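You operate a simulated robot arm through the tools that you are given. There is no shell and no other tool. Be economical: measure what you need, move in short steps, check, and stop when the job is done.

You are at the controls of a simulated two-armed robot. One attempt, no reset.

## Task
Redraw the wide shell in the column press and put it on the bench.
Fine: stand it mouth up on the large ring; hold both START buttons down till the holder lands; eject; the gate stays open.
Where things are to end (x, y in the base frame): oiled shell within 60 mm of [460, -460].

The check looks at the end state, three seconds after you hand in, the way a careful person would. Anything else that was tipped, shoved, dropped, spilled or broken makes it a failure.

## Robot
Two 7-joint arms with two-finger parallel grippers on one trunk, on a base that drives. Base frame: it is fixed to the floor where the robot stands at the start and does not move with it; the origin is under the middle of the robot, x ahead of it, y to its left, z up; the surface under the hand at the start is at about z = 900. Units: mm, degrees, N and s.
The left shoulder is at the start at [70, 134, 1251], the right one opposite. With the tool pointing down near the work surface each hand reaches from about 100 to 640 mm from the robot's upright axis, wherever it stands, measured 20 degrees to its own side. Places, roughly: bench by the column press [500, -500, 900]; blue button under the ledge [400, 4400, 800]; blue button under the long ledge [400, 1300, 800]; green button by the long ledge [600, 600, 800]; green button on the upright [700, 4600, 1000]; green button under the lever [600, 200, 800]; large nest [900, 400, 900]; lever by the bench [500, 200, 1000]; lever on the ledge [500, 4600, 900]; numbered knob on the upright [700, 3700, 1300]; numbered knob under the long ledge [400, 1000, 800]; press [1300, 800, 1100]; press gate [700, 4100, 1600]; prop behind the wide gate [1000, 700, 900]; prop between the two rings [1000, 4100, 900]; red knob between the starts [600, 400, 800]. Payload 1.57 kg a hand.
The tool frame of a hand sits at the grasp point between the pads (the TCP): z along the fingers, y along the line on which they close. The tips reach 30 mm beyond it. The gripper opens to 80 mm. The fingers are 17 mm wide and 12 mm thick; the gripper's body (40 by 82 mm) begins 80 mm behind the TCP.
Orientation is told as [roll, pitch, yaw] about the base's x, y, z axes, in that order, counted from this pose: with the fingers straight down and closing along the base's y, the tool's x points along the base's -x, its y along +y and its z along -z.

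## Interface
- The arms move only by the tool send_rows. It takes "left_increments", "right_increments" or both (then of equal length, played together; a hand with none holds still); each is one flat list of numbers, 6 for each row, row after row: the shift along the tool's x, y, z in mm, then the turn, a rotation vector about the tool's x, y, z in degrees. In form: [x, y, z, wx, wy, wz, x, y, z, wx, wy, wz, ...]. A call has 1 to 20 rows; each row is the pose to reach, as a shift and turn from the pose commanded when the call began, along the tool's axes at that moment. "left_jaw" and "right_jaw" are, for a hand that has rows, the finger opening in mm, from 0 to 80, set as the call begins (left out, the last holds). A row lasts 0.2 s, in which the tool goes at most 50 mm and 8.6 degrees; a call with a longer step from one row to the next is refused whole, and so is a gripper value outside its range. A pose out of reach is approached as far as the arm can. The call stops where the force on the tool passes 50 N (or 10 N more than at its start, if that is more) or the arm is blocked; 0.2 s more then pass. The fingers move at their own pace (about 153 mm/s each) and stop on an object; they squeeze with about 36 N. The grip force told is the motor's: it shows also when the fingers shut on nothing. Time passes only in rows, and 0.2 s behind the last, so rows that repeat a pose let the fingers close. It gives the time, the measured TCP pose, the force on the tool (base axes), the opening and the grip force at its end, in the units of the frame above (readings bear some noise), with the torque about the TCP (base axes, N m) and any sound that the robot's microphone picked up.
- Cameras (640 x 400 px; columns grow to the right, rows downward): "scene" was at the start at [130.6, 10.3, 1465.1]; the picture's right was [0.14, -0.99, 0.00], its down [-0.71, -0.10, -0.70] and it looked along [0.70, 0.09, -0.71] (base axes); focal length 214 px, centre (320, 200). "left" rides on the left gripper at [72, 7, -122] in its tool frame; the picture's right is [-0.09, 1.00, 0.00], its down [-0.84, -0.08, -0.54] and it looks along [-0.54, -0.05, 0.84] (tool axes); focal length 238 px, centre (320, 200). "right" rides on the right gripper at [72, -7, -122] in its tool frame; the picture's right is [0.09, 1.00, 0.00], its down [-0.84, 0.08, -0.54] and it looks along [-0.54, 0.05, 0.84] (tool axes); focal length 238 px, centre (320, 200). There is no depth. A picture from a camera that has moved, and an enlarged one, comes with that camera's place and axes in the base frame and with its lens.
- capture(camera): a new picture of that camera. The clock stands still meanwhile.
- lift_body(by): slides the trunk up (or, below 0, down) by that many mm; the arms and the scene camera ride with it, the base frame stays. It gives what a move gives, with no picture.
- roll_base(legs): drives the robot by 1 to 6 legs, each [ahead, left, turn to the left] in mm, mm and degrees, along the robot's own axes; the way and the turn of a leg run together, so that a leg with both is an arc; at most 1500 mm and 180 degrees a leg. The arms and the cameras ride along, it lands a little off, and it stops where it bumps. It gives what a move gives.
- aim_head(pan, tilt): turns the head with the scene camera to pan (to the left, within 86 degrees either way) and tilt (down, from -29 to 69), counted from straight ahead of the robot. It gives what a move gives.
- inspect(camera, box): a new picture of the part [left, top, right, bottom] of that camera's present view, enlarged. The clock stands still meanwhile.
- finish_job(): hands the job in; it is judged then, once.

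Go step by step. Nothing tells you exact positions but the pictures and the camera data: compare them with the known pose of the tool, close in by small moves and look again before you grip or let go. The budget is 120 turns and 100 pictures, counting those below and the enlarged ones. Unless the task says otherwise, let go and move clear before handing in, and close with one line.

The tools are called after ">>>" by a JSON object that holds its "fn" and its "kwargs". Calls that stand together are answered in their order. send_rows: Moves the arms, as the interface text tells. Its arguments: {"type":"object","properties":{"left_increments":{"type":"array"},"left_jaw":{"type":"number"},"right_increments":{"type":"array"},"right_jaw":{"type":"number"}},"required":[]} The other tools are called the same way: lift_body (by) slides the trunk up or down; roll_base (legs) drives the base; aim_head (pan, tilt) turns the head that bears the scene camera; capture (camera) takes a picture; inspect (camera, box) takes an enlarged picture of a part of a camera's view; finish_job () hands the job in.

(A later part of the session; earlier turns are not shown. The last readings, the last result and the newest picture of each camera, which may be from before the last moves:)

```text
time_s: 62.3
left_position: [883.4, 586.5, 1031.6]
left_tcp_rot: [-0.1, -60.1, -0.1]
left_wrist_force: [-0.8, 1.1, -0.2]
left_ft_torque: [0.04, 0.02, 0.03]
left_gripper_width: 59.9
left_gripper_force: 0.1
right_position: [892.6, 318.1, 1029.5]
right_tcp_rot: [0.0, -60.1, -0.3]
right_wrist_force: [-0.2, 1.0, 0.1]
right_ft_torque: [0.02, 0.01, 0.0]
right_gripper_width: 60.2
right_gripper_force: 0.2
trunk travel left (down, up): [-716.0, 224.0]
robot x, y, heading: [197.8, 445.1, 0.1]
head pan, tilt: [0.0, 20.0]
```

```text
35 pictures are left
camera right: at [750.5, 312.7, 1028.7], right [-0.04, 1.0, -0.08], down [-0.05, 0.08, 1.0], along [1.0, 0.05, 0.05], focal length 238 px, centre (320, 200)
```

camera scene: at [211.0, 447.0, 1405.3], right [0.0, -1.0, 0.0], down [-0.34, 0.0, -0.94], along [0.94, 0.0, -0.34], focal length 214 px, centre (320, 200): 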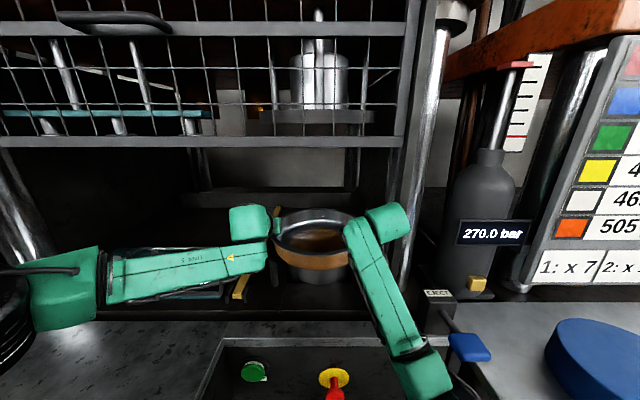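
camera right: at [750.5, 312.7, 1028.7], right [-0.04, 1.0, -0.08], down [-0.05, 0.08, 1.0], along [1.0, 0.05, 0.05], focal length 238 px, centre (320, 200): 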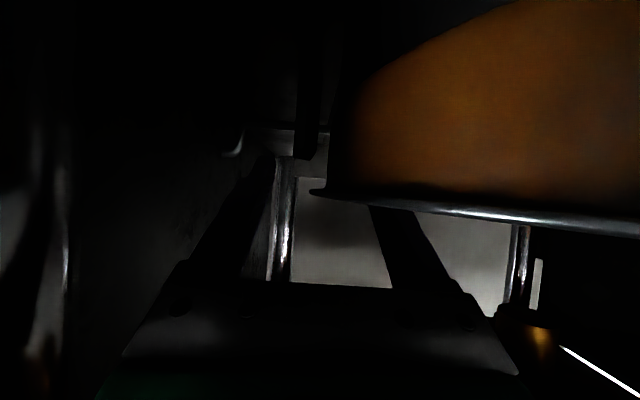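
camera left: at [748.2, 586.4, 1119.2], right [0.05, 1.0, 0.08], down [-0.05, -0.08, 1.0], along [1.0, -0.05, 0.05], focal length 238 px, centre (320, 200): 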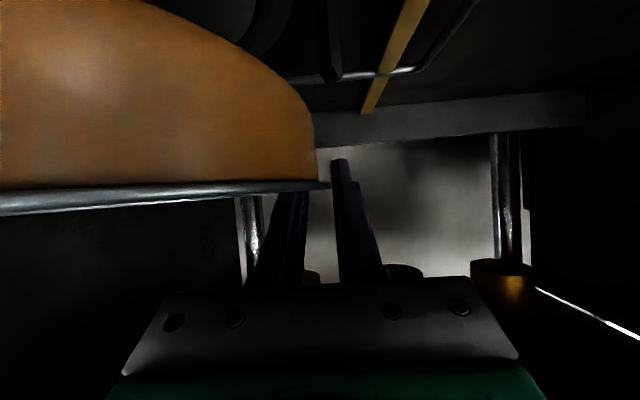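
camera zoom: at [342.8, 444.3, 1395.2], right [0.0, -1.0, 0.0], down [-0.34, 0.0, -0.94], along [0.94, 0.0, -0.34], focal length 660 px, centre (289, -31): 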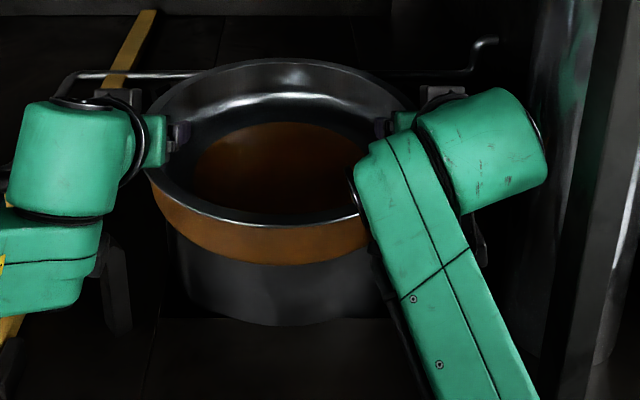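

The pan stands on the ring. Raise hands clear and back out, then check seating from a distance.

>>> {"fn": "lift_body", "kwargs": {"by": 85}}

>>> {"fn": "roll_base", "kwargs": {"legs": [[-350, 0, 0]]}}

>>> {"fn": "aim_head", "kwargs": {"pan": 0, "tilt": 25}}

>>> {"fn": "capture", "kwargs": {"camera": "scene"}}

>>> {"fn": "inspect", "kwargs": {"camera": "scene", "box": [230, 130, 410, 250]}}

```text
time_s: 63.5
left_position: [883.3, 585.8, 1117.1]
left_tcp_rot: [-0.1, -60.0, -0.1]
left_wrist_force: [0.2, -0.2, 0.6]
left_ft_torque: [0.01, 0.03, -0.02]
left_gripper_width: 60.1
left_gripper_force: 0.0
right_position: [893.2, 318.9, 1115.8]
right_tcp_rot: [0.1, -60.1, -0.2]
right_wrist_force: [-0.7, 0.7, -0.6]
right_ft_torque: [-0.02, 0.0, 0.04]
right_gripper_width: 60.0
right_gripper_force: 0.1
trunk travel left (down, up): [-801.0, 139.0]
robot x, y, heading: [201.6, 446.5, -0.1]
head pan, tilt: [0.0, 20.0]
```

```text
time_s: 65.8
left_position: [538.4, 585.5, 1116.8]
left_tcp_rot: [-0.1, -60.0, 0.1]
left_wrist_force: [0.6, -0.2, -0.4]
left_ft_torque: [0.04, 0.01, 0.02]
left_gripper_width: 60.3
left_gripper_force: 0.1
right_position: [548.0, 320.3, 1115.0]
right_tcp_rot: [-0.1, -60.0, -0.1]
right_wrist_force: [-0.4, 0.1, 0.1]
right_ft_torque: [0.02, 0.03, 0.0]
right_gripper_width: 59.8
right_gripper_force: 0.1
trunk travel left (down, up): [-801.0, 139.0]
robot x, y, heading: [-145.2, 442.4, 0.0]
head pan, tilt: [0.0, 20.0]
```

```text
time_s: 66.5
left_position: [535.8, 586.2, 1117.2]
left_tcp_rot: [-0.2, -60.0, 0.1]
left_wrist_force: [0.6, -0.6, 0.6]
left_ft_torque: [-0.02, -0.04, 0.02]
left_gripper_width: 60.0
left_gripper_force: 0.1
right_position: [546.0, 319.7, 1116.2]
right_tcp_rot: [0.1, -60.0, -0.1]
right_wrist_force: [-0.6, 0.7, 0.6]
right_ft_torque: [-0.04, 0.02, 0.02]
right_gripper_width: 59.8
right_gripper_force: 0.1
trunk travel left (down, up): [-801.0, 139.0]
robot x, y, heading: [-146.0, 446.6, 0.3]
head pan, tilt: [0.0, 25.0]
```

```text
34 pictures are left
camera scene: at [-4.2, 443.8, 1472.2], right [0.0, -1.0, 0.0], down [-0.42, 0.0, -0.91], along [0.91, 0.0, -0.42], focal length 214 px, centre (320, 200)
```

scene: 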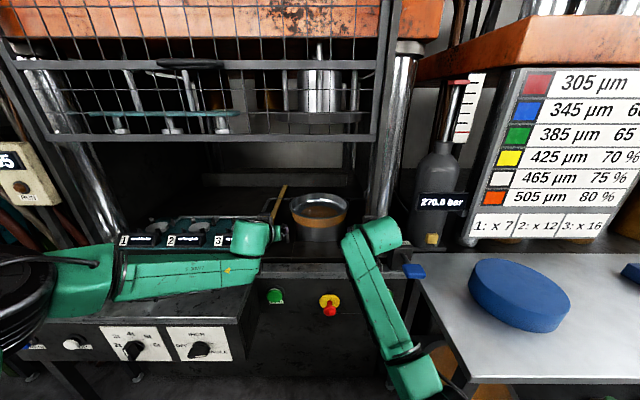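

```text
3.33 times, centred on (320, 190) of scene
camera zoom: at [-4.2, 443.8, 1472.2], right [0.0, -1.0, 0.0], down [-0.42, 0.0, -0.91], along [0.91, 0.0, -0.42], focal length 715 px, centre (320, 233)
```

zoom: 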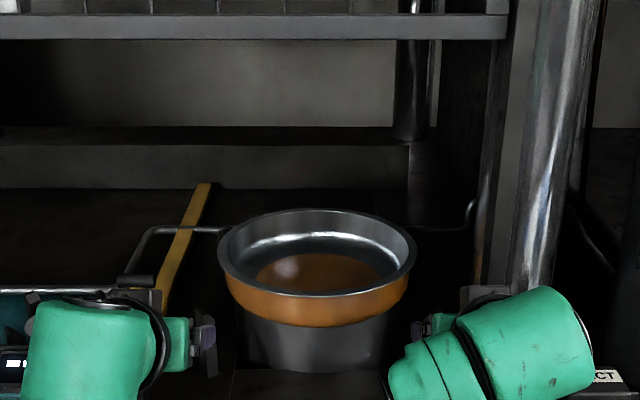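

The shell sits centred on the ring. START buttons triangulate to about [600, 623, 773] and [600, 187, 773]. I'll set the hands to a steeper 30° pitch, closed, spread to button spacing, pulled back.

>>> {"fn": "send_rows", "kwargs": {"left_increments": [10, 15, -29, 0, 6, 0, 20, 30, -58, 0, 12, 0, 30, 45, -87, 0, 18, 0, 40, 60, -116, 0, 24, 0, 49, 76, -145, 0, 30, 0], "right_increments": [10, -18, -29, 0, 6, 0, 20, -36, -58, 0, 12, 0, 30, -54, -87, 0, 18, 0, 40, -72, -116, 0, 24, 0, 49, -90, -145, 0, 30, 0], "left_jaw": 0, "right_jaw": 0}}

>>> {"fn": "roll_base", "kwargs": {"legs": [[-20, -41, 0]]}}

>>> {"fn": "lift_body", "kwargs": {"by": -150}}

>>> {"fn": "capture", "kwargs": {"camera": "scene"}}

```text
time_s: 67.7
left_position: [385.7, 665.7, 1147.9]
left_tcp_rot: [-0.3, -30.0, 0.1]
left_wrist_force: [-0.5, 0.4, -0.1]
left_ft_torque: [-0.04, -0.04, 0.02]
left_gripper_width: 0.0
left_gripper_force: 21.7
right_position: [396.0, 232.8, 1146.2]
right_tcp_rot: [-0.2, -30.2, 0.1]
right_wrist_force: [0.1, -0.2, -1.3]
right_ft_torque: [-0.06, -0.02, -0.02]
right_gripper_width: 0.0
right_gripper_force: 21.1
trunk travel left (down, up): [-801.0, 139.0]
robot x, y, heading: [-146.2, 444.6, 0.4]
head pan, tilt: [0.0, 25.0]
```

```text
time_s: 68.5
left_position: [372.8, 627.1, 1144.2]
left_tcp_rot: [-0.4, -29.8, 0.2]
left_wrist_force: [0.4, 0.6, -0.6]
left_ft_torque: [-0.03, -0.01, 0.01]
left_gripper_width: 0.0
left_gripper_force: 20.9
right_position: [383.1, 194.7, 1144.4]
right_tcp_rot: [-0.5, -30.0, 0.1]
right_wrist_force: [1.2, 0.9, -0.6]
right_ft_torque: [-0.05, 0.03, -0.03]
right_gripper_width: 0.3
right_gripper_force: 21.3
trunk travel left (down, up): [-801.0, 139.0]
robot x, y, heading: [-161.8, 404.8, 0.5]
head pan, tilt: [0.0, 25.0]
```

```text
time_s: 70.3
left_position: [367.8, 621.6, 995.5]
left_tcp_rot: [-0.1, -29.9, 0.1]
left_wrist_force: [-0.2, 0.7, 0.0]
left_ft_torque: [0.03, -0.03, 0.0]
left_gripper_width: 0.0
left_gripper_force: 20.8
right_position: [378.2, 190.0, 996.1]
right_tcp_rot: [-0.2, -30.2, 0.0]
right_wrist_force: [-0.1, -0.1, -0.4]
right_ft_torque: [-0.01, 0.03, 0.01]
right_gripper_width: 0.0
right_gripper_force: 21.3
trunk travel left (down, up): [-651.0, 289.0]
robot x, y, heading: [-164.9, 404.8, 0.3]
head pan, tilt: [0.0, 25.0]
```

```text
32 pictures are left
camera scene: at [-23.3, 403.3, 1322.2], right [0.0, -1.0, 0.0], down [-0.42, 0.0, -0.91], along [0.91, 0.0, -0.42], focal length 214 px, centre (320, 200)
```

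scene: 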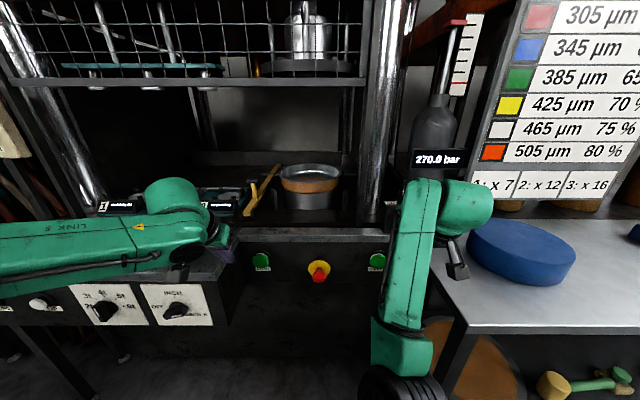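

Buttons refined to ≈ [600, 624, 780] and [600, 192, 780]. I'll lower the hands with the arms (keeping forearms above the long ledge) until fingertips are at button height.

>>> {"fn": "send_rows", "kwargs": {"left_increments": [19, 0, 33, 0, 0, 0, 38, 0, 66, 0, 0, 0, 57, 0, 99, 0, 0, 0, 76, 0, 132, 0, 0, 0, 95, 0, 164, 0, 0, 0], "right_increments": [19, 0, 33, 0, 0, 0, 38, 0, 66, 0, 0, 0, 57, 0, 99, 0, 0, 0, 76, 0, 132, 0, 0, 0, 95, 0, 164, 0, 0, 0]}}

>>> {"fn": "capture", "kwargs": {"camera": "scene"}}

```text
time_s: 71.7
left_position: [367.4, 623.1, 805.1]
left_tcp_rot: [0.0, -29.9, 0.0]
left_wrist_force: [0.0, 0.9, -0.2]
left_ft_torque: [-0.03, -0.02, 0.02]
left_gripper_width: 0.2
left_gripper_force: 21.4
right_position: [389.4, 145.3, 831.6]
right_tcp_rot: [-5.1, -32.9, 0.0]
right_wrist_force: [0.5, 0.1, -0.1]
right_ft_torque: [0.0, 0.03, 0.03]
right_gripper_width: 0.1
right_gripper_force: 21.4
trunk travel left (down, up): [-651.0, 289.0]
robot x, y, heading: [-165.9, 402.2, 0.3]
head pan, tilt: [0.0, 25.0]
stopped in row 5 (right hand): the arm was blocked; the commanded pose is now the measured one
```

```text
31 pictures are left
camera scene: at [-23.8, 403.1, 1322.2], right [0.0, -1.0, 0.0], down [-0.42, 0.0, -0.91], along [0.91, 0.0, -0.42], focal length 214 px, centre (320, 200)
```

scene: 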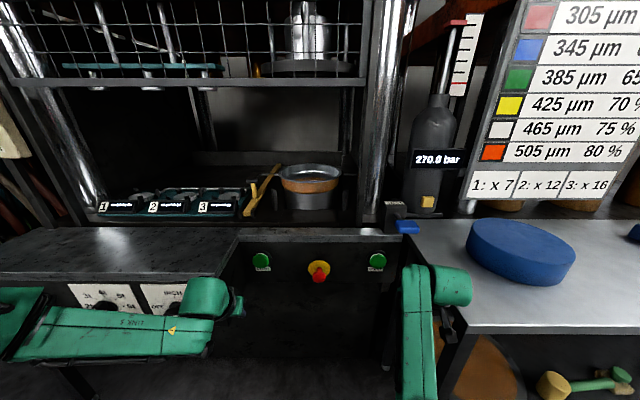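

The right wrist touched the bench's end and the left forearm hangs too low to pass over the ledge. I'll raise the trunk high so the arms come down from above with their elbows up, and check the geometry there.

>>> {"fn": "lift_body", "kwargs": {"by": 280}}

>>> {"fn": "send_rows", "kwargs": {"left_increments": [0, 0, 0, 0, 0, 0, 20, 0, 35, 0, 0, 0, 40, 0, 69, 0, 0, 0], "right_increments": [8, 15, -10, 2.5, 1, 1, 20, 35, 0, 5, 3, 0, 40, 50, 35, 5, 3, 0]}}

>>> {"fn": "capture", "kwargs": {"camera": "scene"}}

```text
time_s: 74.5
left_position: [367.5, 622.4, 1085.1]
left_tcp_rot: [-0.1, -30.0, 0.1]
left_wrist_force: [-0.6, 1.0, -0.5]
left_ft_torque: [-0.01, -0.02, -0.02]
left_gripper_width: 0.0
left_gripper_force: 20.5
right_position: [389.0, 146.3, 1109.9]
right_tcp_rot: [-5.2, -32.6, 0.0]
right_wrist_force: [0.7, -0.3, -0.9]
right_ft_torque: [0.02, 0.01, -0.02]
right_gripper_width: 0.0
right_gripper_force: 21.5
trunk travel left (down, up): [-931.0, 9.0]
robot x, y, heading: [-162.2, 402.5, 0.2]
head pan, tilt: [0.0, 25.0]
```

```text
time_s: 75.4
left_position: [368.6, 620.9, 1011.3]
left_tcp_rot: [0.2, -29.9, -0.2]
left_wrist_force: [0.1, -0.1, 0.1]
left_ft_torque: [0.01, 0.0, 0.02]
left_gripper_width: 0.0
left_gripper_force: 21.6
left hand out of reach, approached as far as the arm can: row 3
right_position: [420.2, 163.1, 1144.0]
right_tcp_rot: [-13.0, -39.6, -0.6]
right_wrist_force: [-0.3, 0.3, -0.9]
right_ft_torque: [0.05, -0.01, 0.04]
right_gripper_width: 0.0
right_gripper_force: 21.6
trunk travel left (down, up): [-931.0, 9.0]
robot x, y, heading: [-167.5, 405.7, 0.4]
head pan, tilt: [0.0, 25.0]
stopped in row 3 (right hand): the arm was blocked; the commanded pose is now the measured one
```

```text
30 pictures are left
camera scene: at [-20.1, 401.3, 1601.8], right [0.0, -1.0, 0.0], down [-0.42, 0.0, -0.91], along [0.91, 0.0, -0.42], focal length 214 px, centre (320, 200)
```

scene: 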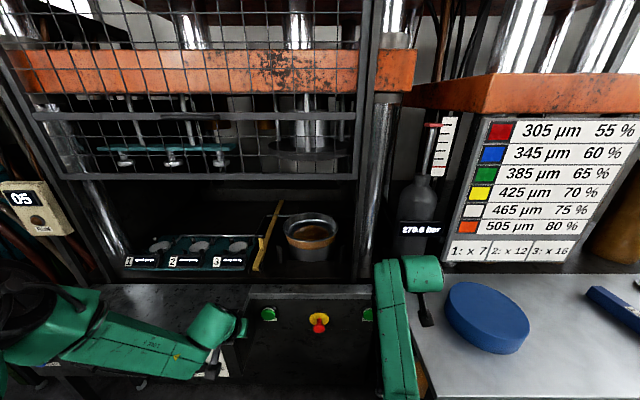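

The right arm got blocked again even in free air; I need to see what it touches.

>>> {"fn": "aim_head", "kwargs": {"pan": -25, "tilt": 62}}

>>> {"fn": "capture", "kwargs": {"camera": "scene"}}

```text
time_s: 76.4
left_position: [366.6, 622.9, 1013.1]
left_tcp_rot: [0.1, -30.0, -0.2]
left_wrist_force: [0.2, 0.2, 0.1]
left_ft_torque: [-0.02, 0.02, 0.01]
left_gripper_width: 0.0
left_gripper_force: 21.1
right_position: [417.7, 165.0, 1143.9]
right_tcp_rot: [-13.2, -39.5, -0.5]
right_wrist_force: [-0.3, 0.8, 0.9]
right_ft_torque: [-0.02, 0.0, 0.03]
right_gripper_width: 0.0
right_gripper_force: 21.6
trunk travel left (down, up): [-931.0, 9.0]
robot x, y, heading: [-164.4, 401.4, 0.3]
head pan, tilt: [-25.0, 62.0]
```

```text
29 pictures are left
camera scene: at [-56.8, 376.5, 1549.8], right [-0.42, -0.91, 0.0], down [-0.8, 0.37, -0.47], along [0.43, -0.2, -0.88], focal length 214 px, centre (320, 200)
```

scene: 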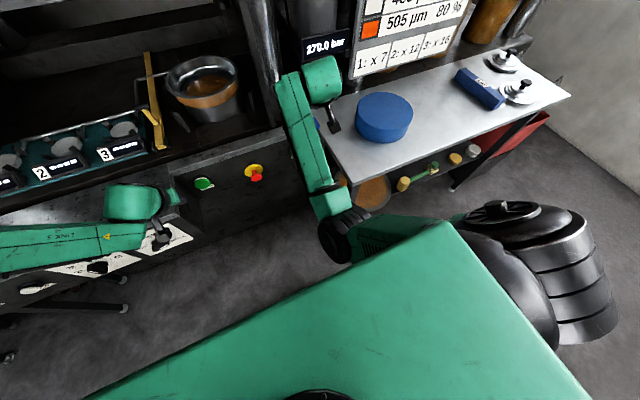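

The right elbow has folded inward against the torso. I'll bring the right hand back to a start-like pose (fingers down, high) to unfold it.

>>> {"fn": "send_rows", "kwargs": {"right_increments": [-15, 0, -17, -2.2, 6.6, -0.7, -30, 0, -35, -4.4, 13.2, -1.5, -45, 0, -53, -6.6, 19.8, -2.2, -60, 0, -70, -8.8, 26.4, -3, -75, 0, -88, -11, 33, -3.7, -85, 0, -100, -13, 39.5, -4.5]}}

>>> {"fn": "capture", "kwargs": {"camera": "scene"}}

```text
time_s: 77.8
left_position: [366.9, 621.1, 1012.9]
left_tcp_rot: [0.1, -30.0, -0.3]
left_wrist_force: [0.4, -0.3, 1.0]
left_ft_torque: [0.04, 0.01, 0.0]
left_gripper_width: 0.0
left_gripper_force: 21.5
right_position: [420.3, 187.6, 1275.0]
right_tcp_rot: [0.9, 0.2, -0.4]
right_wrist_force: [0.4, 0.2, -0.3]
right_ft_torque: [0.02, 0.01, -0.02]
right_gripper_width: 0.0
right_gripper_force: 21.1
trunk travel left (down, up): [-931.0, 9.0]
robot x, y, heading: [-167.1, 403.8, -0.2]
head pan, tilt: [-25.0, 62.0]
```

```text
28 pictures are left
camera scene: at [-56.9, 374.9, 1549.7], right [-0.42, -0.91, 0.0], down [-0.8, 0.37, -0.47], along [0.43, -0.2, -0.88], focal length 214 px, centre (320, 200)
```

scene: 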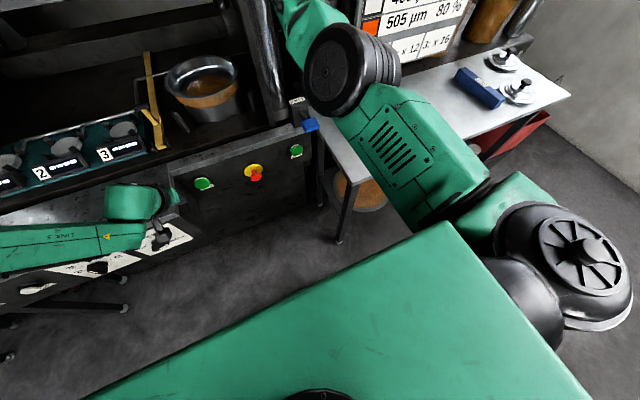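

That unfolded the right elbow upward. I'll do the same for the left hand.

>>> {"fn": "send_rows", "kwargs": {"left_increments": [-21, 0, -36, 0, 5, 0, -42, 0, -72, 0, 10, 0, -63, 0, -108, 0, 15, 0, -84, 0, -144, 0, 20, 0, -105, 0, -180, 0, 25, 0, -125, 0, -216, 0, 30, 0]}}

>>> {"fn": "aim_head", "kwargs": {"pan": 0, "tilt": 50}}

>>> {"fn": "capture", "kwargs": {"camera": "scene"}}

```text
time_s: 79.2
left_position: [368.8, 619.6, 1260.5]
left_tcp_rot: [-0.1, 0.1, -0.3]
left_wrist_force: [-0.3, 0.0, 0.2]
left_ft_torque: [-0.03, -0.06, -0.02]
left_gripper_width: 0.0
left_gripper_force: 20.9
right_position: [420.6, 187.3, 1274.1]
right_tcp_rot: [0.8, 0.2, -0.3]
right_wrist_force: [0.2, 0.2, 0.6]
right_ft_torque: [0.0, -0.01, -0.04]
right_gripper_width: 0.0
right_gripper_force: 21.2
trunk travel left (down, up): [-931.0, 9.0]
robot x, y, heading: [-164.2, 403.9, 0.3]
head pan, tilt: [-25.0, 62.0]
```

```text
time_s: 80.1
left_position: [367.9, 620.8, 1260.8]
left_tcp_rot: [0.1, 0.0, -0.1]
left_wrist_force: [0.6, -0.1, 0.8]
left_ft_torque: [-0.05, -0.01, 0.01]
left_gripper_width: 0.1
left_gripper_force: 21.7
right_position: [421.1, 189.8, 1275.2]
right_tcp_rot: [0.8, 0.2, -0.3]
right_wrist_force: [0.2, -0.4, -0.5]
right_ft_torque: [-0.02, -0.01, -0.01]
right_gripper_width: 0.0
right_gripper_force: 21.5
trunk travel left (down, up): [-931.0, 9.0]
robot x, y, heading: [-165.2, 403.2, 0.4]
head pan, tilt: [0.0, 50.0]
```

```text
27 pictures are left
camera scene: at [-38.2, 403.6, 1564.6], right [0.0, -1.0, 0.0], down [-0.77, 0.0, -0.64], along [0.64, 0.0, -0.77], focal length 214 px, centre (320, 200)
```

scene: 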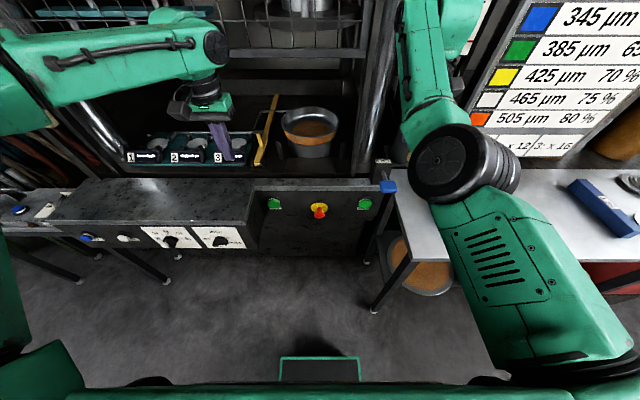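

Arms now hang from above. Next, pitch both hands to 45° at this height, then lower with the trunk, which keeps the elbows high.

>>> {"fn": "send_rows", "kwargs": {"left_increments": [0, 0, 0, 0, -7.5, 0, 0, 0, 0, 0, -15, 0, 0, 1, 0, 0, -22.5, 0, 0, 1, 0, 0, -30, 0, 0, 1, 0, 0, -37.5, 0, 0, 1, 0, 0, -45, 0], "right_increments": [8, 1, 2, 0, -7.5, 0, 17, 2, 4, 0, -15, 0, 25, 4, 7, 0, -22.5, 0, 33, 5, 9, 0, -30, 0, 42, 6, 12, 0, -37.5, 0, 50, 8, 14, 0, -45, 0]}}

>>> {"fn": "capture", "kwargs": {"camera": "scene"}}

```text
time_s: 81.7
left_position: [366.3, 621.6, 1260.3]
left_tcp_rot: [-0.1, -45.1, -0.3]
left_wrist_force: [0.1, -0.1, 0.9]
left_ft_torque: [0.03, -0.01, 0.01]
left_gripper_width: 0.3
left_gripper_force: 21.3
right_position: [371.8, 170.4, 1273.8]
right_tcp_rot: [-3.0, -46.6, -1.2]
right_wrist_force: [0.2, 1.1, -0.6]
right_ft_torque: [-0.01, -0.03, 0.0]
right_gripper_width: 0.0
right_gripper_force: 21.2
trunk travel left (down, up): [-931.0, 9.0]
robot x, y, heading: [-167.5, 403.3, 0.5]
head pan, tilt: [0.0, 50.0]
stopped in row 6 (right hand): the arm was blocked; the commanded pose is now the measured one
```

```text
26 pictures are left
camera scene: at [-37.6, 403.5, 1564.6], right [0.0, -1.0, 0.0], down [-0.77, 0.0, -0.64], along [0.64, 0.0, -0.77], focal length 214 px, centre (320, 200)
```

scene: 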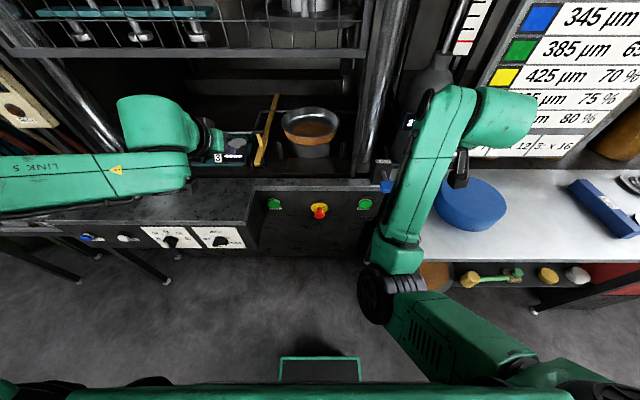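

The right arm only works well when extended. I'll use: right hand 60° pitch near the centreline, left hand 40° pitch yawed outward 20° (so its forearm stays off the ledge), both ~650 mm ahead, then use base and trunk to place them.

>>> {"fn": "send_rows", "kwargs": {"left_increments": [-20, 15, 13, -2.8, 1, -2.8, -39, 30, 27, -5.6, 2, -5.6, -59, 44, 40, -8.5, 3, -8.5, -78, 59, 53, -11.3, 4, -11.3, -98, 74, 66, -14.1, 5, -14.1], "right_increments": [-15, 19, 16, -0.8, -2.7, -0.2, -30, 38, 31, -1.6, -5.4, -0.3, -44, 57, 47, -2.3, -8, -0.5, -59, 76, 63, -3.1, -10.7, -0.6, -74, 95, 78, -3.9, -13.4, -0.8]}}

>>> {"fn": "roll_base", "kwargs": {"legs": [[-90, -73, 0]]}}

>>> {"fn": "capture", "kwargs": {"camera": "scene"}}

```text
time_s: 82.9
left_position: [484.1, 696.0, 1283.8]
left_tcp_rot: [1.2, -39.9, 19.0]
left_wrist_force: [-0.5, -0.6, 0.0]
left_ft_torque: [-0.02, 0.0, 0.0]
left_gripper_width: 0.0
left_gripper_force: 21.0
right_position: [485.1, 264.9, 1267.9]
right_tcp_rot: [0.3, -59.6, 0.8]
right_wrist_force: [0.0, 0.0, 0.0]
right_ft_torque: [0.0, -0.03, -0.02]
right_gripper_width: 0.0
right_gripper_force: 21.7
trunk travel left (down, up): [-931.0, 9.0]
robot x, y, heading: [-164.4, 403.4, 0.4]
head pan, tilt: [0.0, 50.0]
```

```text
time_s: 84.1
left_position: [395.6, 629.7, 1281.5]
left_tcp_rot: [1.0, -39.9, 19.2]
left_wrist_force: [0.9, 0.7, -0.9]
left_ft_torque: [0.0, -0.01, -0.01]
left_gripper_width: 0.0
left_gripper_force: 20.9
right_position: [398.1, 195.9, 1268.4]
right_tcp_rot: [-0.1, -59.6, 0.9]
right_wrist_force: [-0.3, 0.1, 1.6]
right_ft_torque: [-0.02, 0.02, 0.0]
right_gripper_width: 0.2
right_gripper_force: 21.2
trunk travel left (down, up): [-931.0, 9.0]
robot x, y, heading: [-256.8, 330.7, 0.5]
head pan, tilt: [0.0, 50.0]
```

```text
25 pictures are left
camera scene: at [-122.0, 335.8, 1564.1], right [0.01, -1.0, 0.0], down [-0.77, -0.01, -0.64], along [0.64, 0.0, -0.77], focal length 214 px, centre (320, 200)
```

scene: 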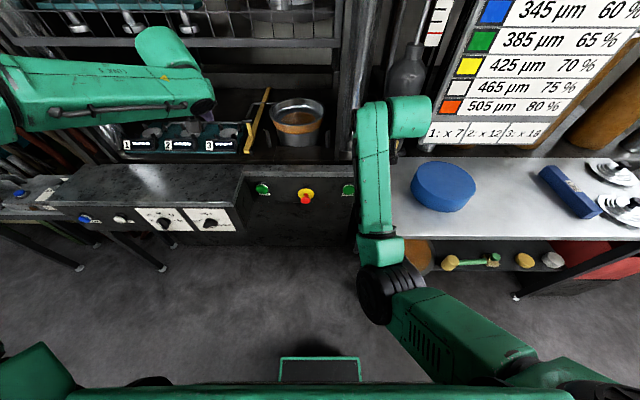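

Good poses. Now lower the trunk 470 mm so the fingertips come to button height (hands still ~200 mm short of the panel).

>>> {"fn": "lift_body", "kwargs": {"by": -470}}

>>> {"fn": "aim_head", "kwargs": {"pan": 0, "tilt": 30}}

>>> {"fn": "capture", "kwargs": {"camera": "scene"}}

```text
refused: -470 is not a number from -400 to 400
```

```text
time_s: 84.9
left_position: [391.0, 624.5, 1285.5]
left_tcp_rot: [1.0, -40.2, 19.1]
left_wrist_force: [-0.5, 0.3, -0.1]
left_ft_torque: [0.03, 0.04, 0.01]
left_gripper_width: 0.0
left_gripper_force: 21.3
right_position: [392.9, 191.1, 1271.7]
right_tcp_rot: [0.2, -59.8, 0.6]
right_wrist_force: [-0.1, 0.4, 0.3]
right_ft_torque: [0.0, 0.03, 0.04]
right_gripper_width: 0.0
right_gripper_force: 21.2
trunk travel left (down, up): [-931.0, 9.0]
robot x, y, heading: [-249.7, 331.9, 0.4]
head pan, tilt: [0.0, 30.0]
```

```text
24 pictures are left
camera scene: at [-115.1, 330.9, 1594.2], right [0.01, -1.0, 0.0], down [-0.5, 0.0, -0.87], along [0.87, 0.01, -0.5], focal length 214 px, centre (320, 200)
```

scene: 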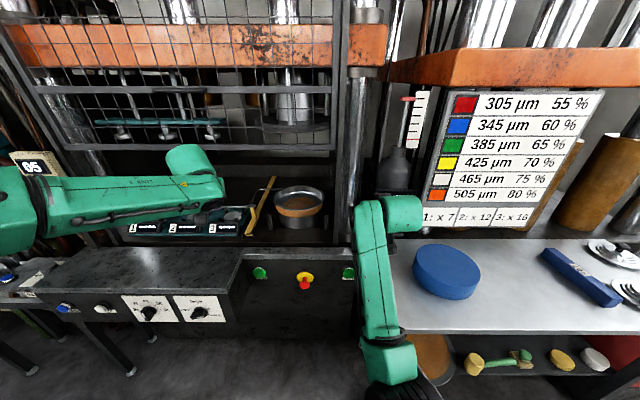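

>>> {"fn": "lift_body", "kwargs": {"by": -235}}

>>> {"fn": "lift_body", "kwargs": {"by": -237}}

>>> {"fn": "capture", "kwargs": {"camera": "scene"}}

```text
time_s: 87.4
left_position: [392.3, 624.8, 1049.6]
left_tcp_rot: [1.1, -40.1, 19.1]
left_wrist_force: [-0.6, 0.0, 0.2]
left_ft_torque: [0.0, 0.05, 0.02]
left_gripper_width: 0.2
left_gripper_force: 21.0
right_position: [394.2, 191.3, 1034.8]
right_tcp_rot: [0.1, -59.9, 0.8]
right_wrist_force: [-0.2, 0.7, 0.6]
right_ft_torque: [-0.03, 0.0, -0.04]
right_gripper_width: 0.2
right_gripper_force: 21.1
trunk travel left (down, up): [-696.0, 244.0]
robot x, y, heading: [-253.5, 328.9, 0.4]
head pan, tilt: [0.0, 30.0]
```

```text
time_s: 89.9
left_position: [390.9, 626.5, 813.9]
left_tcp_rot: [1.1, -40.1, 19.1]
left_wrist_force: [-0.6, -0.2, -0.6]
left_ft_torque: [0.02, -0.03, -0.01]
left_gripper_width: 0.0
left_gripper_force: 21.9
right_position: [393.4, 191.7, 798.6]
right_tcp_rot: [0.2, -59.9, 0.7]
right_wrist_force: [0.7, -0.1, 0.1]
right_ft_torque: [-0.02, 0.03, 0.02]
right_gripper_width: 0.0
right_gripper_force: 21.3
trunk travel left (down, up): [-459.0, 481.0]
robot x, y, heading: [-250.9, 328.4, 0.3]
head pan, tilt: [0.0, 30.0]
```

```text
23 pictures are left
camera scene: at [-114.0, 332.0, 1122.2], right [0.01, -1.0, 0.0], down [-0.5, 0.0, -0.87], along [0.87, 0.01, -0.5], focal length 214 px, centre (320, 200)
```

scene: 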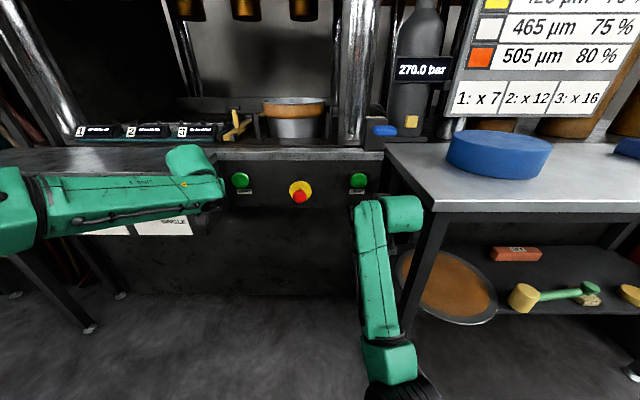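

Buttons look ~60 mm wide at about [582, 625, 798] and [582, 200, 798]. The left forearm would still graze the ledge edge, so I'll yaw the left hand more (≈40°) and pitch it to 50°, and raise the trunk 10 mm.

>>> {"fn": "send_rows", "kwargs": {"left_increments": [0, -4, 1, -3.4, -2.5, -4, -1, -9, 3, -6.8, -5, -8, -1, -13, 4, -10.2, -7.5, -12, -2, -17, 5, -13.5, -10, -16], "right_increments": [0, 2, 0, 0, 0, 0, 0, 4, 0, 0, 0, 0, 0, 6, 0, 0, 0, 0, 0, 7, 0, 0, 0, 0]}}

>>> {"fn": "lift_body", "kwargs": {"by": 10}}

>>> {"fn": "roll_base", "kwargs": {"legs": [[90, 0, -0.3]]}}

>>> {"fn": "capture", "kwargs": {"camera": "scene"}}

```text
time_s: 90.9
left_position: [401.9, 612.3, 809.9]
left_tcp_rot: [-1.6, -50.2, 42.0]
left_wrist_force: [-0.1, -0.2, 1.1]
left_ft_torque: [-0.01, 0.02, -0.02]
left_gripper_width: 0.0
left_gripper_force: 21.7
right_position: [393.6, 199.1, 797.8]
right_tcp_rot: [0.0, -59.8, 0.7]
right_wrist_force: [-0.2, -0.2, 0.6]
right_ft_torque: [0.0, 0.0, 0.01]
right_gripper_width: 0.2
right_gripper_force: 21.1
trunk travel left (down, up): [-459.0, 481.0]
robot x, y, heading: [-252.9, 331.3, 0.3]
head pan, tilt: [0.0, 30.0]
```

```text
time_s: 91.5
left_position: [401.6, 611.5, 819.3]
left_tcp_rot: [-1.6, -50.2, 41.9]
left_wrist_force: [-0.4, -0.3, -0.2]
left_ft_torque: [0.01, 0.0, 0.02]
left_gripper_width: 0.2
left_gripper_force: 21.1
right_position: [393.9, 198.1, 808.2]
right_tcp_rot: [0.1, -59.9, 0.7]
right_wrist_force: [1.4, -0.3, -0.4]
right_ft_torque: [-0.02, 0.01, 0.0]
right_gripper_width: 0.2
right_gripper_force: 21.1
trunk travel left (down, up): [-469.0, 471.0]
robot x, y, heading: [-255.5, 330.6, 0.4]
head pan, tilt: [0.0, 30.0]
```

```text
time_s: 92.6
left_position: [493.8, 608.8, 820.0]
left_tcp_rot: [-1.5, -50.2, 41.7]
left_wrist_force: [0.3, -0.4, -0.1]
left_ft_torque: [0.04, -0.01, 0.01]
left_gripper_width: 0.0
left_gripper_force: 20.8
right_position: [484.7, 200.1, 808.9]
right_tcp_rot: [0.2, -59.6, 0.5]
right_wrist_force: [0.5, 0.3, -0.5]
right_ft_torque: [-0.01, 0.04, 0.03]
right_gripper_width: 0.0
right_gripper_force: 21.0
trunk travel left (down, up): [-469.0, 471.0]
robot x, y, heading: [-160.9, 334.1, 0.2]
head pan, tilt: [0.0, 30.0]
```

```text
22 pictures are left
camera scene: at [-22.6, 332.1, 1132.0], right [0.0, -1.0, 0.0], down [-0.5, 0.0, -0.87], along [0.87, 0.0, -0.5], focal length 214 px, centre (320, 200)
```

scene: 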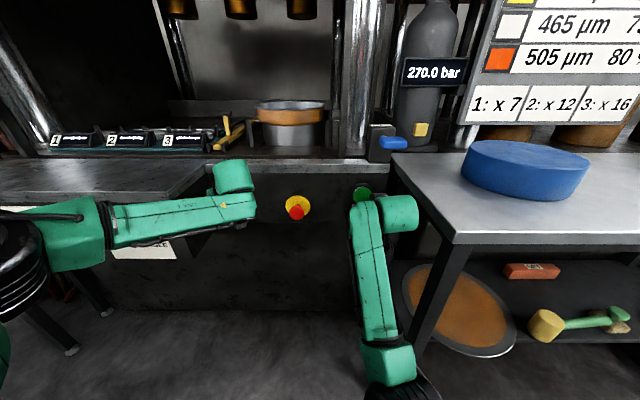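

Fingertips are at x ≈ 511. Check aim with the wrist cameras.

>>> {"fn": "capture", "kwargs": {"camera": "left"}}

>>> {"fn": "capture", "kwargs": {"camera": "right"}}

```text
21 pictures are left
camera left: at [382.7, 524.3, 842.1], right [-0.6, 0.8, 0.05], down [0.13, 0.03, 0.99], along [0.79, 0.6, -0.12], focal length 238 px, centre (320, 200)
```

left: 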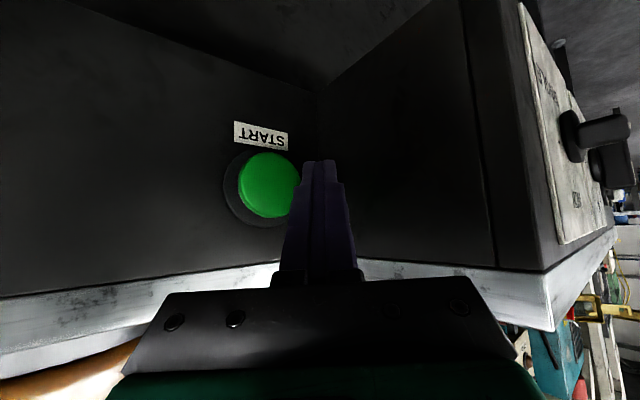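

```text
20 pictures are left
camera right: at [343.1, 190.4, 806.8], right [-0.06, 1.0, -0.08], down [-0.05, 0.08, 1.0], along [1.0, 0.06, 0.04], focal length 238 px, centre (320, 200)
```

right: 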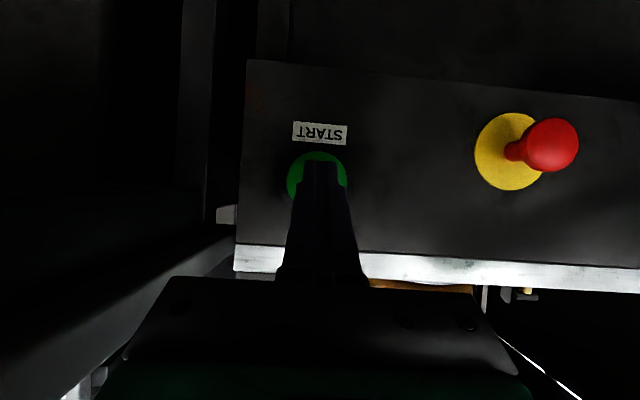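

Both tips line up with the buttons. Approach to ~20 mm short.

>>> {"fn": "send_rows", "kwargs": {"left_increments": [-10.6, -18.2, 12.6, 0, 0, 0, -21.3, -36.5, 25.3, 0, 0, 0], "right_increments": [-12.2, 0, 21.2, 0, 0, 0, -24.5, 0, 42.4, 0, 0, 0]}}

>>> {"fn": "capture", "kwargs": {"camera": "left"}}

```text
time_s: 93.2
left_position: [505.1, 621.8, 823.1]
left_tcp_rot: [-1.7, -50.1, 41.8]
left_wrist_force: [0.5, -0.5, 0.3]
left_ft_torque: [-0.01, 0.01, 0.0]
left_gripper_width: 0.3
left_gripper_force: 21.1
left hand out of reach, approached as far as the arm can: row 1, 2
right_position: [534.7, 198.9, 807.9]
right_tcp_rot: [0.2, -59.8, 0.6]
right_wrist_force: [-0.7, -1.4, -0.6]
right_ft_torque: [0.0, 0.03, -0.03]
right_gripper_width: 0.2
right_gripper_force: 21.6
trunk travel left (down, up): [-469.0, 471.0]
robot x, y, heading: [-161.8, 334.7, 0.3]
head pan, tilt: [0.0, 30.0]
```

```text
19 pictures are left
camera left: at [394.0, 535.8, 845.2], right [-0.6, 0.8, 0.05], down [0.13, 0.03, 0.99], along [0.79, 0.6, -0.12], focal length 238 px, centre (320, 200)
```

left: 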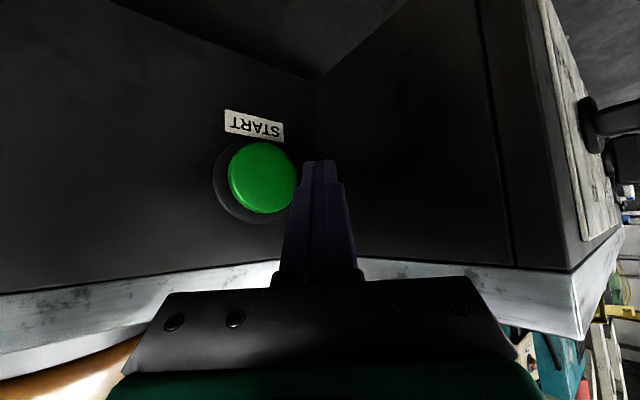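

The left arm is at full stretch; I'll retract both hands and drive the base 50 mm closer instead.

>>> {"fn": "send_rows", "kwargs": {"left_increments": [10.6, 16.2, -13.6, 0, 0, 0, 21.3, 32.8, -27.9, 0, 0, 0], "right_increments": [12.2, 0, -21.2, 0, 0, 0, 24.5, 0, -42.4, 0, 0, 0]}}

>>> {"fn": "roll_base", "kwargs": {"legs": [[50, 0, -0.2]]}}

>>> {"fn": "capture", "kwargs": {"camera": "left"}}

```text
time_s: 93.8
left_position: [454.7, 623.3, 824.2]
left_tcp_rot: [-1.7, -50.2, 41.7]
left_wrist_force: [0.6, 0.6, -0.1]
left_ft_torque: [0.01, 0.0, 0.05]
left_gripper_width: 0.0
left_gripper_force: 21.5
right_position: [483.7, 197.5, 808.3]
right_tcp_rot: [0.2, -59.9, 0.6]
right_wrist_force: [-0.1, -0.8, 0.1]
right_ft_torque: [0.01, -0.01, 0.02]
right_gripper_width: 0.0
right_gripper_force: 21.5
trunk travel left (down, up): [-469.0, 471.0]
robot x, y, heading: [-162.9, 331.4, 0.2]
head pan, tilt: [0.0, 30.0]
```

```text
time_s: 94.7
left_position: [507.9, 619.8, 822.8]
left_tcp_rot: [-1.5, -50.1, 41.4]
left_wrist_force: [-0.6, 0.4, -0.1]
left_ft_torque: [0.02, 0.02, 0.0]
left_gripper_width: 0.0
left_gripper_force: 21.1
right_position: [533.0, 196.3, 807.2]
right_tcp_rot: [0.2, -59.7, 0.3]
right_wrist_force: [1.0, 0.6, -0.1]
right_ft_torque: [0.0, -0.02, 0.04]
right_gripper_width: 0.0
right_gripper_force: 22.0
trunk travel left (down, up): [-469.0, 471.0]
robot x, y, heading: [-115.3, 330.6, -0.1]
head pan, tilt: [0.0, 30.0]
```

```text
18 pictures are left
camera left: at [396.8, 535.2, 846.0], right [-0.6, 0.8, 0.05], down [0.13, 0.03, 0.99], along [0.79, 0.6, -0.12], focal length 238 px, centre (320, 200)
```

left: 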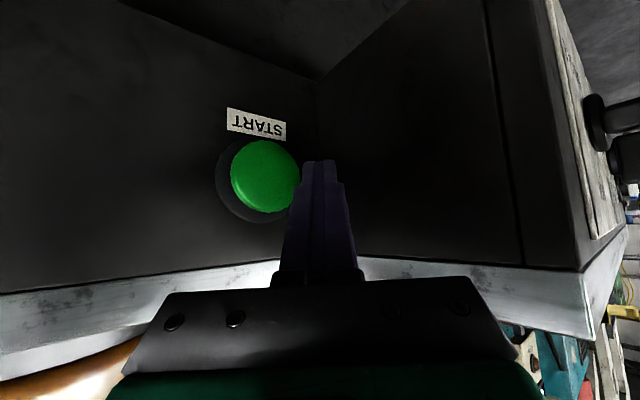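

>>> {"fn": "send_rows", "kwargs": {"left_increments": [-3.6, -16.5, 7.3, 0, 0, 0, -7.2, -33.1, 14.7, 0, 0, 0, -7.2, -33.1, 14.7, 0, 0, 0], "right_increments": [0, 2, 0, 0, 0, 0, 0, 4, 0, 0, 0, 0, 0, 4, 0, 0, 0, 0]}}

>>> {"fn": "capture", "kwargs": {"camera": "left"}}

>>> {"fn": "capture", "kwargs": {"camera": "right"}}

```text
time_s: 95.5
left_position: [541.1, 604.9, 820.8]
left_tcp_rot: [-1.6, -50.2, 41.5]
left_wrist_force: [0.0, 0.4, -0.3]
left_ft_torque: [0.03, 0.0, -0.04]
left_gripper_width: 0.2
left_gripper_force: 21.6
right_position: [532.6, 200.2, 808.1]
right_tcp_rot: [0.1, -59.9, 0.3]
right_wrist_force: [0.0, 0.1, 0.5]
right_ft_torque: [-0.01, 0.01, -0.01]
right_gripper_width: 0.1
right_gripper_force: 21.2
trunk travel left (down, up): [-469.0, 471.0]
robot x, y, heading: [-113.1, 333.1, -0.1]
head pan, tilt: [0.0, 30.0]
```

```text
17 pictures are left
camera left: at [429.3, 520.2, 843.9], right [-0.6, 0.8, 0.05], down [0.13, 0.03, 0.99], along [0.79, 0.6, -0.12], focal length 238 px, centre (320, 200)
```

left: 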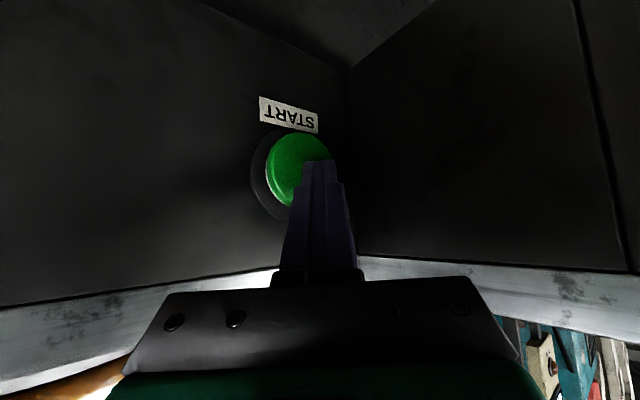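

```text
16 pictures are left
camera right: at [390.7, 193.3, 806.5], right [-0.05, 1.0, -0.08], down [-0.05, 0.08, 1.0], along [1.0, 0.06, 0.05], focal length 238 px, centre (320, 200)
```

right: 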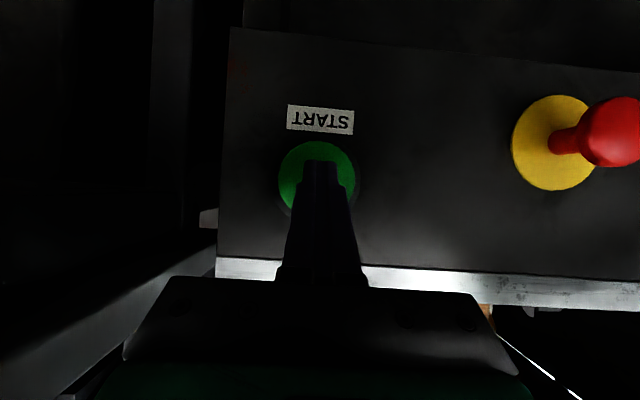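

Tips are centred on both buttons. Creep forward 30 mm and check the forces.

>>> {"fn": "send_rows", "kwargs": {"left_increments": [-4.8, -6.7, 5.7, 0, 0, 0, -9.6, -13.4, 11.4, 0, 0, 0, -14.3, -20.1, 17.1, 0, 0, 0], "right_increments": [-5, 0, 8.7, 0, 0, 0, -10, 0, 17.3, 0, 0, 0, -15, 0, 26, 0, 0, 0]}}

```text
time_s: 96.3
left_position: [544.4, 612.6, 827.3]
left_tcp_rot: [-2.2, -50.5, 41.8]
left_wrist_force: [0.3, -0.4, 0.8]
left_ft_torque: [0.02, 0.0, 0.05]
left_gripper_width: 0.0
left_gripper_force: 21.2
left hand out of reach, approached as far as the arm can: row 2, 3
right_position: [553.0, 200.3, 808.6]
right_tcp_rot: [0.0, -59.3, 0.2]
right_wrist_force: [-44.4, 2.0, 6.3]
right_ft_torque: [0.29, 0.19, 0.02]
right_gripper_width: 0.2
right_gripper_force: 21.2
trunk travel left (down, up): [-469.0, 471.0]
robot x, y, heading: [-114.4, 331.4, -0.1]
head pan, tilt: [0.0, 30.0]
heard: click, click
stopped in row 3 (right hand): the force on the tool passed its limit at 54 N (the readings are from after the stop); the commanded pose is now the measured one
```

The right button clicked at tip x ≈ 578, but the left arm again ran out of stretch. Retract both, drive the base 60 mm closer, and retry together.

>>> {"fn": "send_rows", "kwargs": {"left_increments": [15, 12, -13, 0, 0, 0, 29.5, 24.1, -25.8, 0, 0, 0], "right_increments": [15, 0, -26, 0, -0.5, 0, 30, 0, -52, 0, -0.5, 0]}}

>>> {"fn": "roll_base", "kwargs": {"legs": [[50, 0, 0]]}}

```text
time_s: 96.9
left_position: [505.0, 604.8, 815.1]
left_tcp_rot: [-1.7, -50.3, 41.4]
left_wrist_force: [0.8, 0.9, 0.4]
left_ft_torque: [0.0, -0.01, 0.02]
left_gripper_width: 0.2
left_gripper_force: 21.2
right_position: [501.1, 192.2, 813.7]
right_tcp_rot: [-1.0, -60.6, 0.4]
right_wrist_force: [0.2, -0.6, 0.3]
right_ft_torque: [0.05, 0.0, 0.02]
right_gripper_width: 0.0
right_gripper_force: 21.2
trunk travel left (down, up): [-469.0, 471.0]
robot x, y, heading: [-118.8, 332.5, -0.1]
head pan, tilt: [0.0, 30.0]
```

```text
time_s: 97.8
left_position: [553.3, 605.7, 814.9]
left_tcp_rot: [-1.6, -50.0, 41.5]
left_wrist_force: [-11.7, -0.9, -9.0]
left_ft_torque: [-0.1, 0.45, 0.07]
left_gripper_width: 0.0
left_gripper_force: 21.4
right_position: [549.2, 193.5, 811.1]
right_tcp_rot: [-1.7, -60.2, 1.1]
right_wrist_force: [-5.0, -1.4, 1.4]
right_ft_torque: [0.0, 0.01, -0.03]
right_gripper_width: 0.0
right_gripper_force: 21.1
trunk travel left (down, up): [-469.0, 471.0]
robot x, y, heading: [-65.3, 332.1, 0.0]
head pan, tilt: [0.0, 30.0]
heard: click, click
```

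Both tips now touch the buttons (clicks heard). I'll back off 15 mm, then press both at once and hold ~3 s.

>>> {"fn": "send_rows", "kwargs": {"left_increments": [7.2, 10, -8.5, 0, 0, 0, 7.2, 10, -8.5, 0, 0, 0, -1.9, -2.7, 2.3, 0, 0, 0, -1.9, -2.7, 2.3, 0, 0, 0, -1.9, -2.7, 2.3, 0, 0, 0, -1.9, -2.7, 2.3, 0, 0, 0, -1.9, -2.7, 2.3, 0, 0, 0, -1.9, -2.7, 2.3, 0, 0, 0], "right_increments": [7.5, 0, -13, 0, 0, 0, 7.5, 0, -13, 0, 0, 0, -1.5, 0, 2.6, 0, 0, 0, -1.5, 0, 2.6, 0, 0, 0, -1.5, 0, 2.6, 0, 0, 0, -1.5, 0, 2.6, 0, 0, 0, -1.5, 0, 2.6, 0, 0, 0, -1.5, 0, 2.6, 0, 0, 0]}}

>>> {"fn": "capture", "kwargs": {"camera": "scene"}}

```text
time_s: 99.6
left_position: [554.5, 607.7, 814.7]
left_tcp_rot: [-1.7, -50.1, 41.5]
left_wrist_force: [-21.9, -2.6, -7.0]
left_ft_torque: [-0.09, 0.47, 0.11]
left_gripper_width: 0.0
left_gripper_force: 20.9
right_position: [549.4, 194.2, 813.5]
right_tcp_rot: [-1.5, -60.4, 1.1]
right_wrist_force: [-12.6, 2.1, -3.9]
right_ft_torque: [0.0, 0.22, 0.04]
right_gripper_width: 0.0
right_gripper_force: 20.8
trunk travel left (down, up): [-469.0, 471.0]
robot x, y, heading: [-68.7, 333.0, -0.1]
head pan, tilt: [0.0, 30.0]
heard: click, click
```

```text
15 pictures are left
camera scene: at [69.5, 332.3, 1132.8], right [0.0, -1.0, 0.0], down [-0.5, 0.0, -0.87], along [0.87, 0.0, -0.5], focal length 214 px, centre (320, 200)
```

scene: 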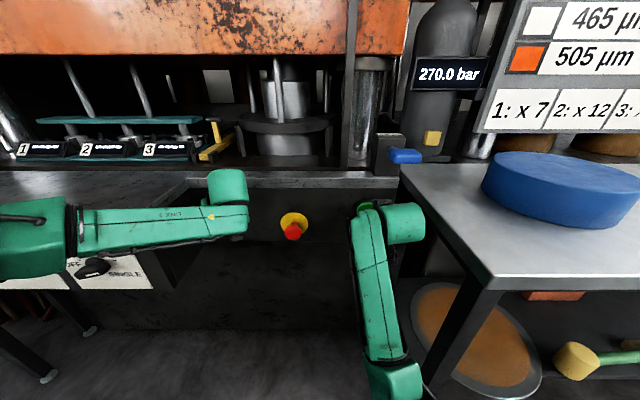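

The ram is coming down. Keep holding.

>>> {"fn": "send_rows", "kwargs": {"left_increments": [0, 0, 0, 0, 0, 0, 0, 0, 0, 0, 0, 0, 0, 0, 0, 0, 0, 0, 0, 0, 0, 0, 0, 0], "right_increments": [0, 0, 0, 0, 0, 0, 0, 0, 0, 0, 0, 0, 0, 0, 0, 0, 0, 0, 0, 0, 0, 0, 0, 0]}}

>>> {"fn": "inspect", "kwargs": {"camera": "scene", "box": [180, 40, 420, 190]}}

```text
time_s: 100.6
left_position: [553.9, 607.7, 816.9]
left_tcp_rot: [-1.9, -50.1, 41.6]
left_wrist_force: [-21.0, 0.8, -1.4]
left_ft_torque: [-0.02, 0.3, 0.23]
left_gripper_width: 0.0
left_gripper_force: 21.2
right_position: [550.8, 193.4, 813.1]
right_tcp_rot: [-1.8, -60.5, 1.1]
right_wrist_force: [-8.3, 2.7, -2.2]
right_ft_torque: [0.02, 0.14, 0.09]
right_gripper_width: 0.3
right_gripper_force: 21.3
trunk travel left (down, up): [-469.0, 471.0]
robot x, y, heading: [-68.4, 332.3, -0.1]
head pan, tilt: [0.0, 30.0]
```

```text
2.67 times, centred on (300, 115) of scene
camera zoom: at [69.0, 332.3, 1133.0], right [0.0, -1.0, 0.0], down [-0.5, 0.0, -0.87], along [0.87, 0.0, -0.5], focal length 572 px, centre (373, 427)
```

zoom: 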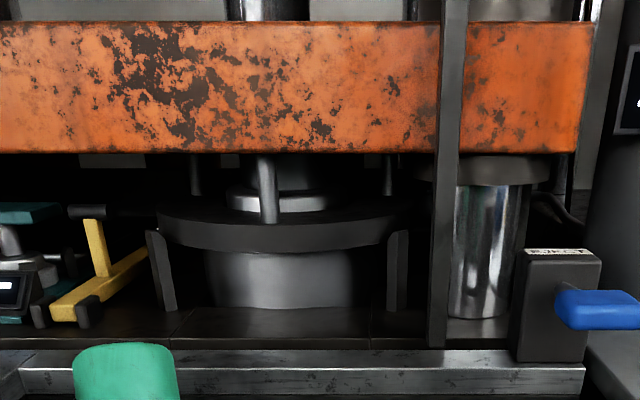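

The holder plate is down on the ring. Hold another second and watch.

>>> {"fn": "send_rows", "kwargs": {"left_increments": [0, 0, 0, 0, 0, 0, 0, 0, 0, 0, 0, 0, 0, 0, 0, 0, 0, 0, 0, 0, 0, 0, 0, 0, 0, 0, 0, 0, 0, 0, 0, 0, 0, 0, 0, 0], "right_increments": [0, 0, 0, 0, 0, 0, 0, 0, 0, 0, 0, 0, 0, 0, 0, 0, 0, 0, 0, 0, 0, 0, 0, 0, 0, 0, 0, 0, 0, 0, 0, 0, 0, 0, 0, 0]}}

>>> {"fn": "inspect", "kwargs": {"camera": "scene", "box": [180, 40, 420, 190]}}

```text
time_s: 102.0
left_position: [554.2, 605.2, 817.9]
left_tcp_rot: [-1.8, -50.2, 41.5]
left_wrist_force: [-19.7, 0.8, 1.7]
left_ft_torque: [0.02, 0.22, 0.23]
left_gripper_width: 0.2
left_gripper_force: 21.2
right_position: [550.5, 192.2, 812.9]
right_tcp_rot: [-1.7, -60.5, 1.2]
right_wrist_force: [-5.9, 1.3, -0.3]
right_ft_torque: [0.02, 0.06, 0.08]
right_gripper_width: 0.1
right_gripper_force: 20.8
trunk travel left (down, up): [-469.0, 471.0]
robot x, y, heading: [-69.3, 330.5, 0.1]
head pan, tilt: [0.0, 30.0]
```

```text
2.67 times, centred on (300, 115) of scene
camera zoom: at [68.7, 332.1, 1132.9], right [0.0, -1.0, 0.0], down [-0.5, 0.0, -0.87], along [0.87, 0.0, -0.5], focal length 572 px, centre (373, 427)
```

zoom: 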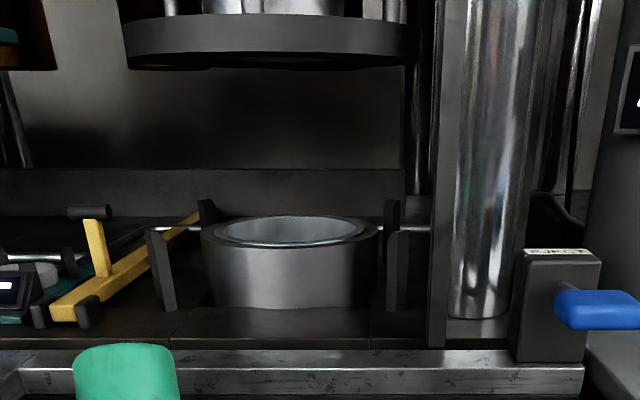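

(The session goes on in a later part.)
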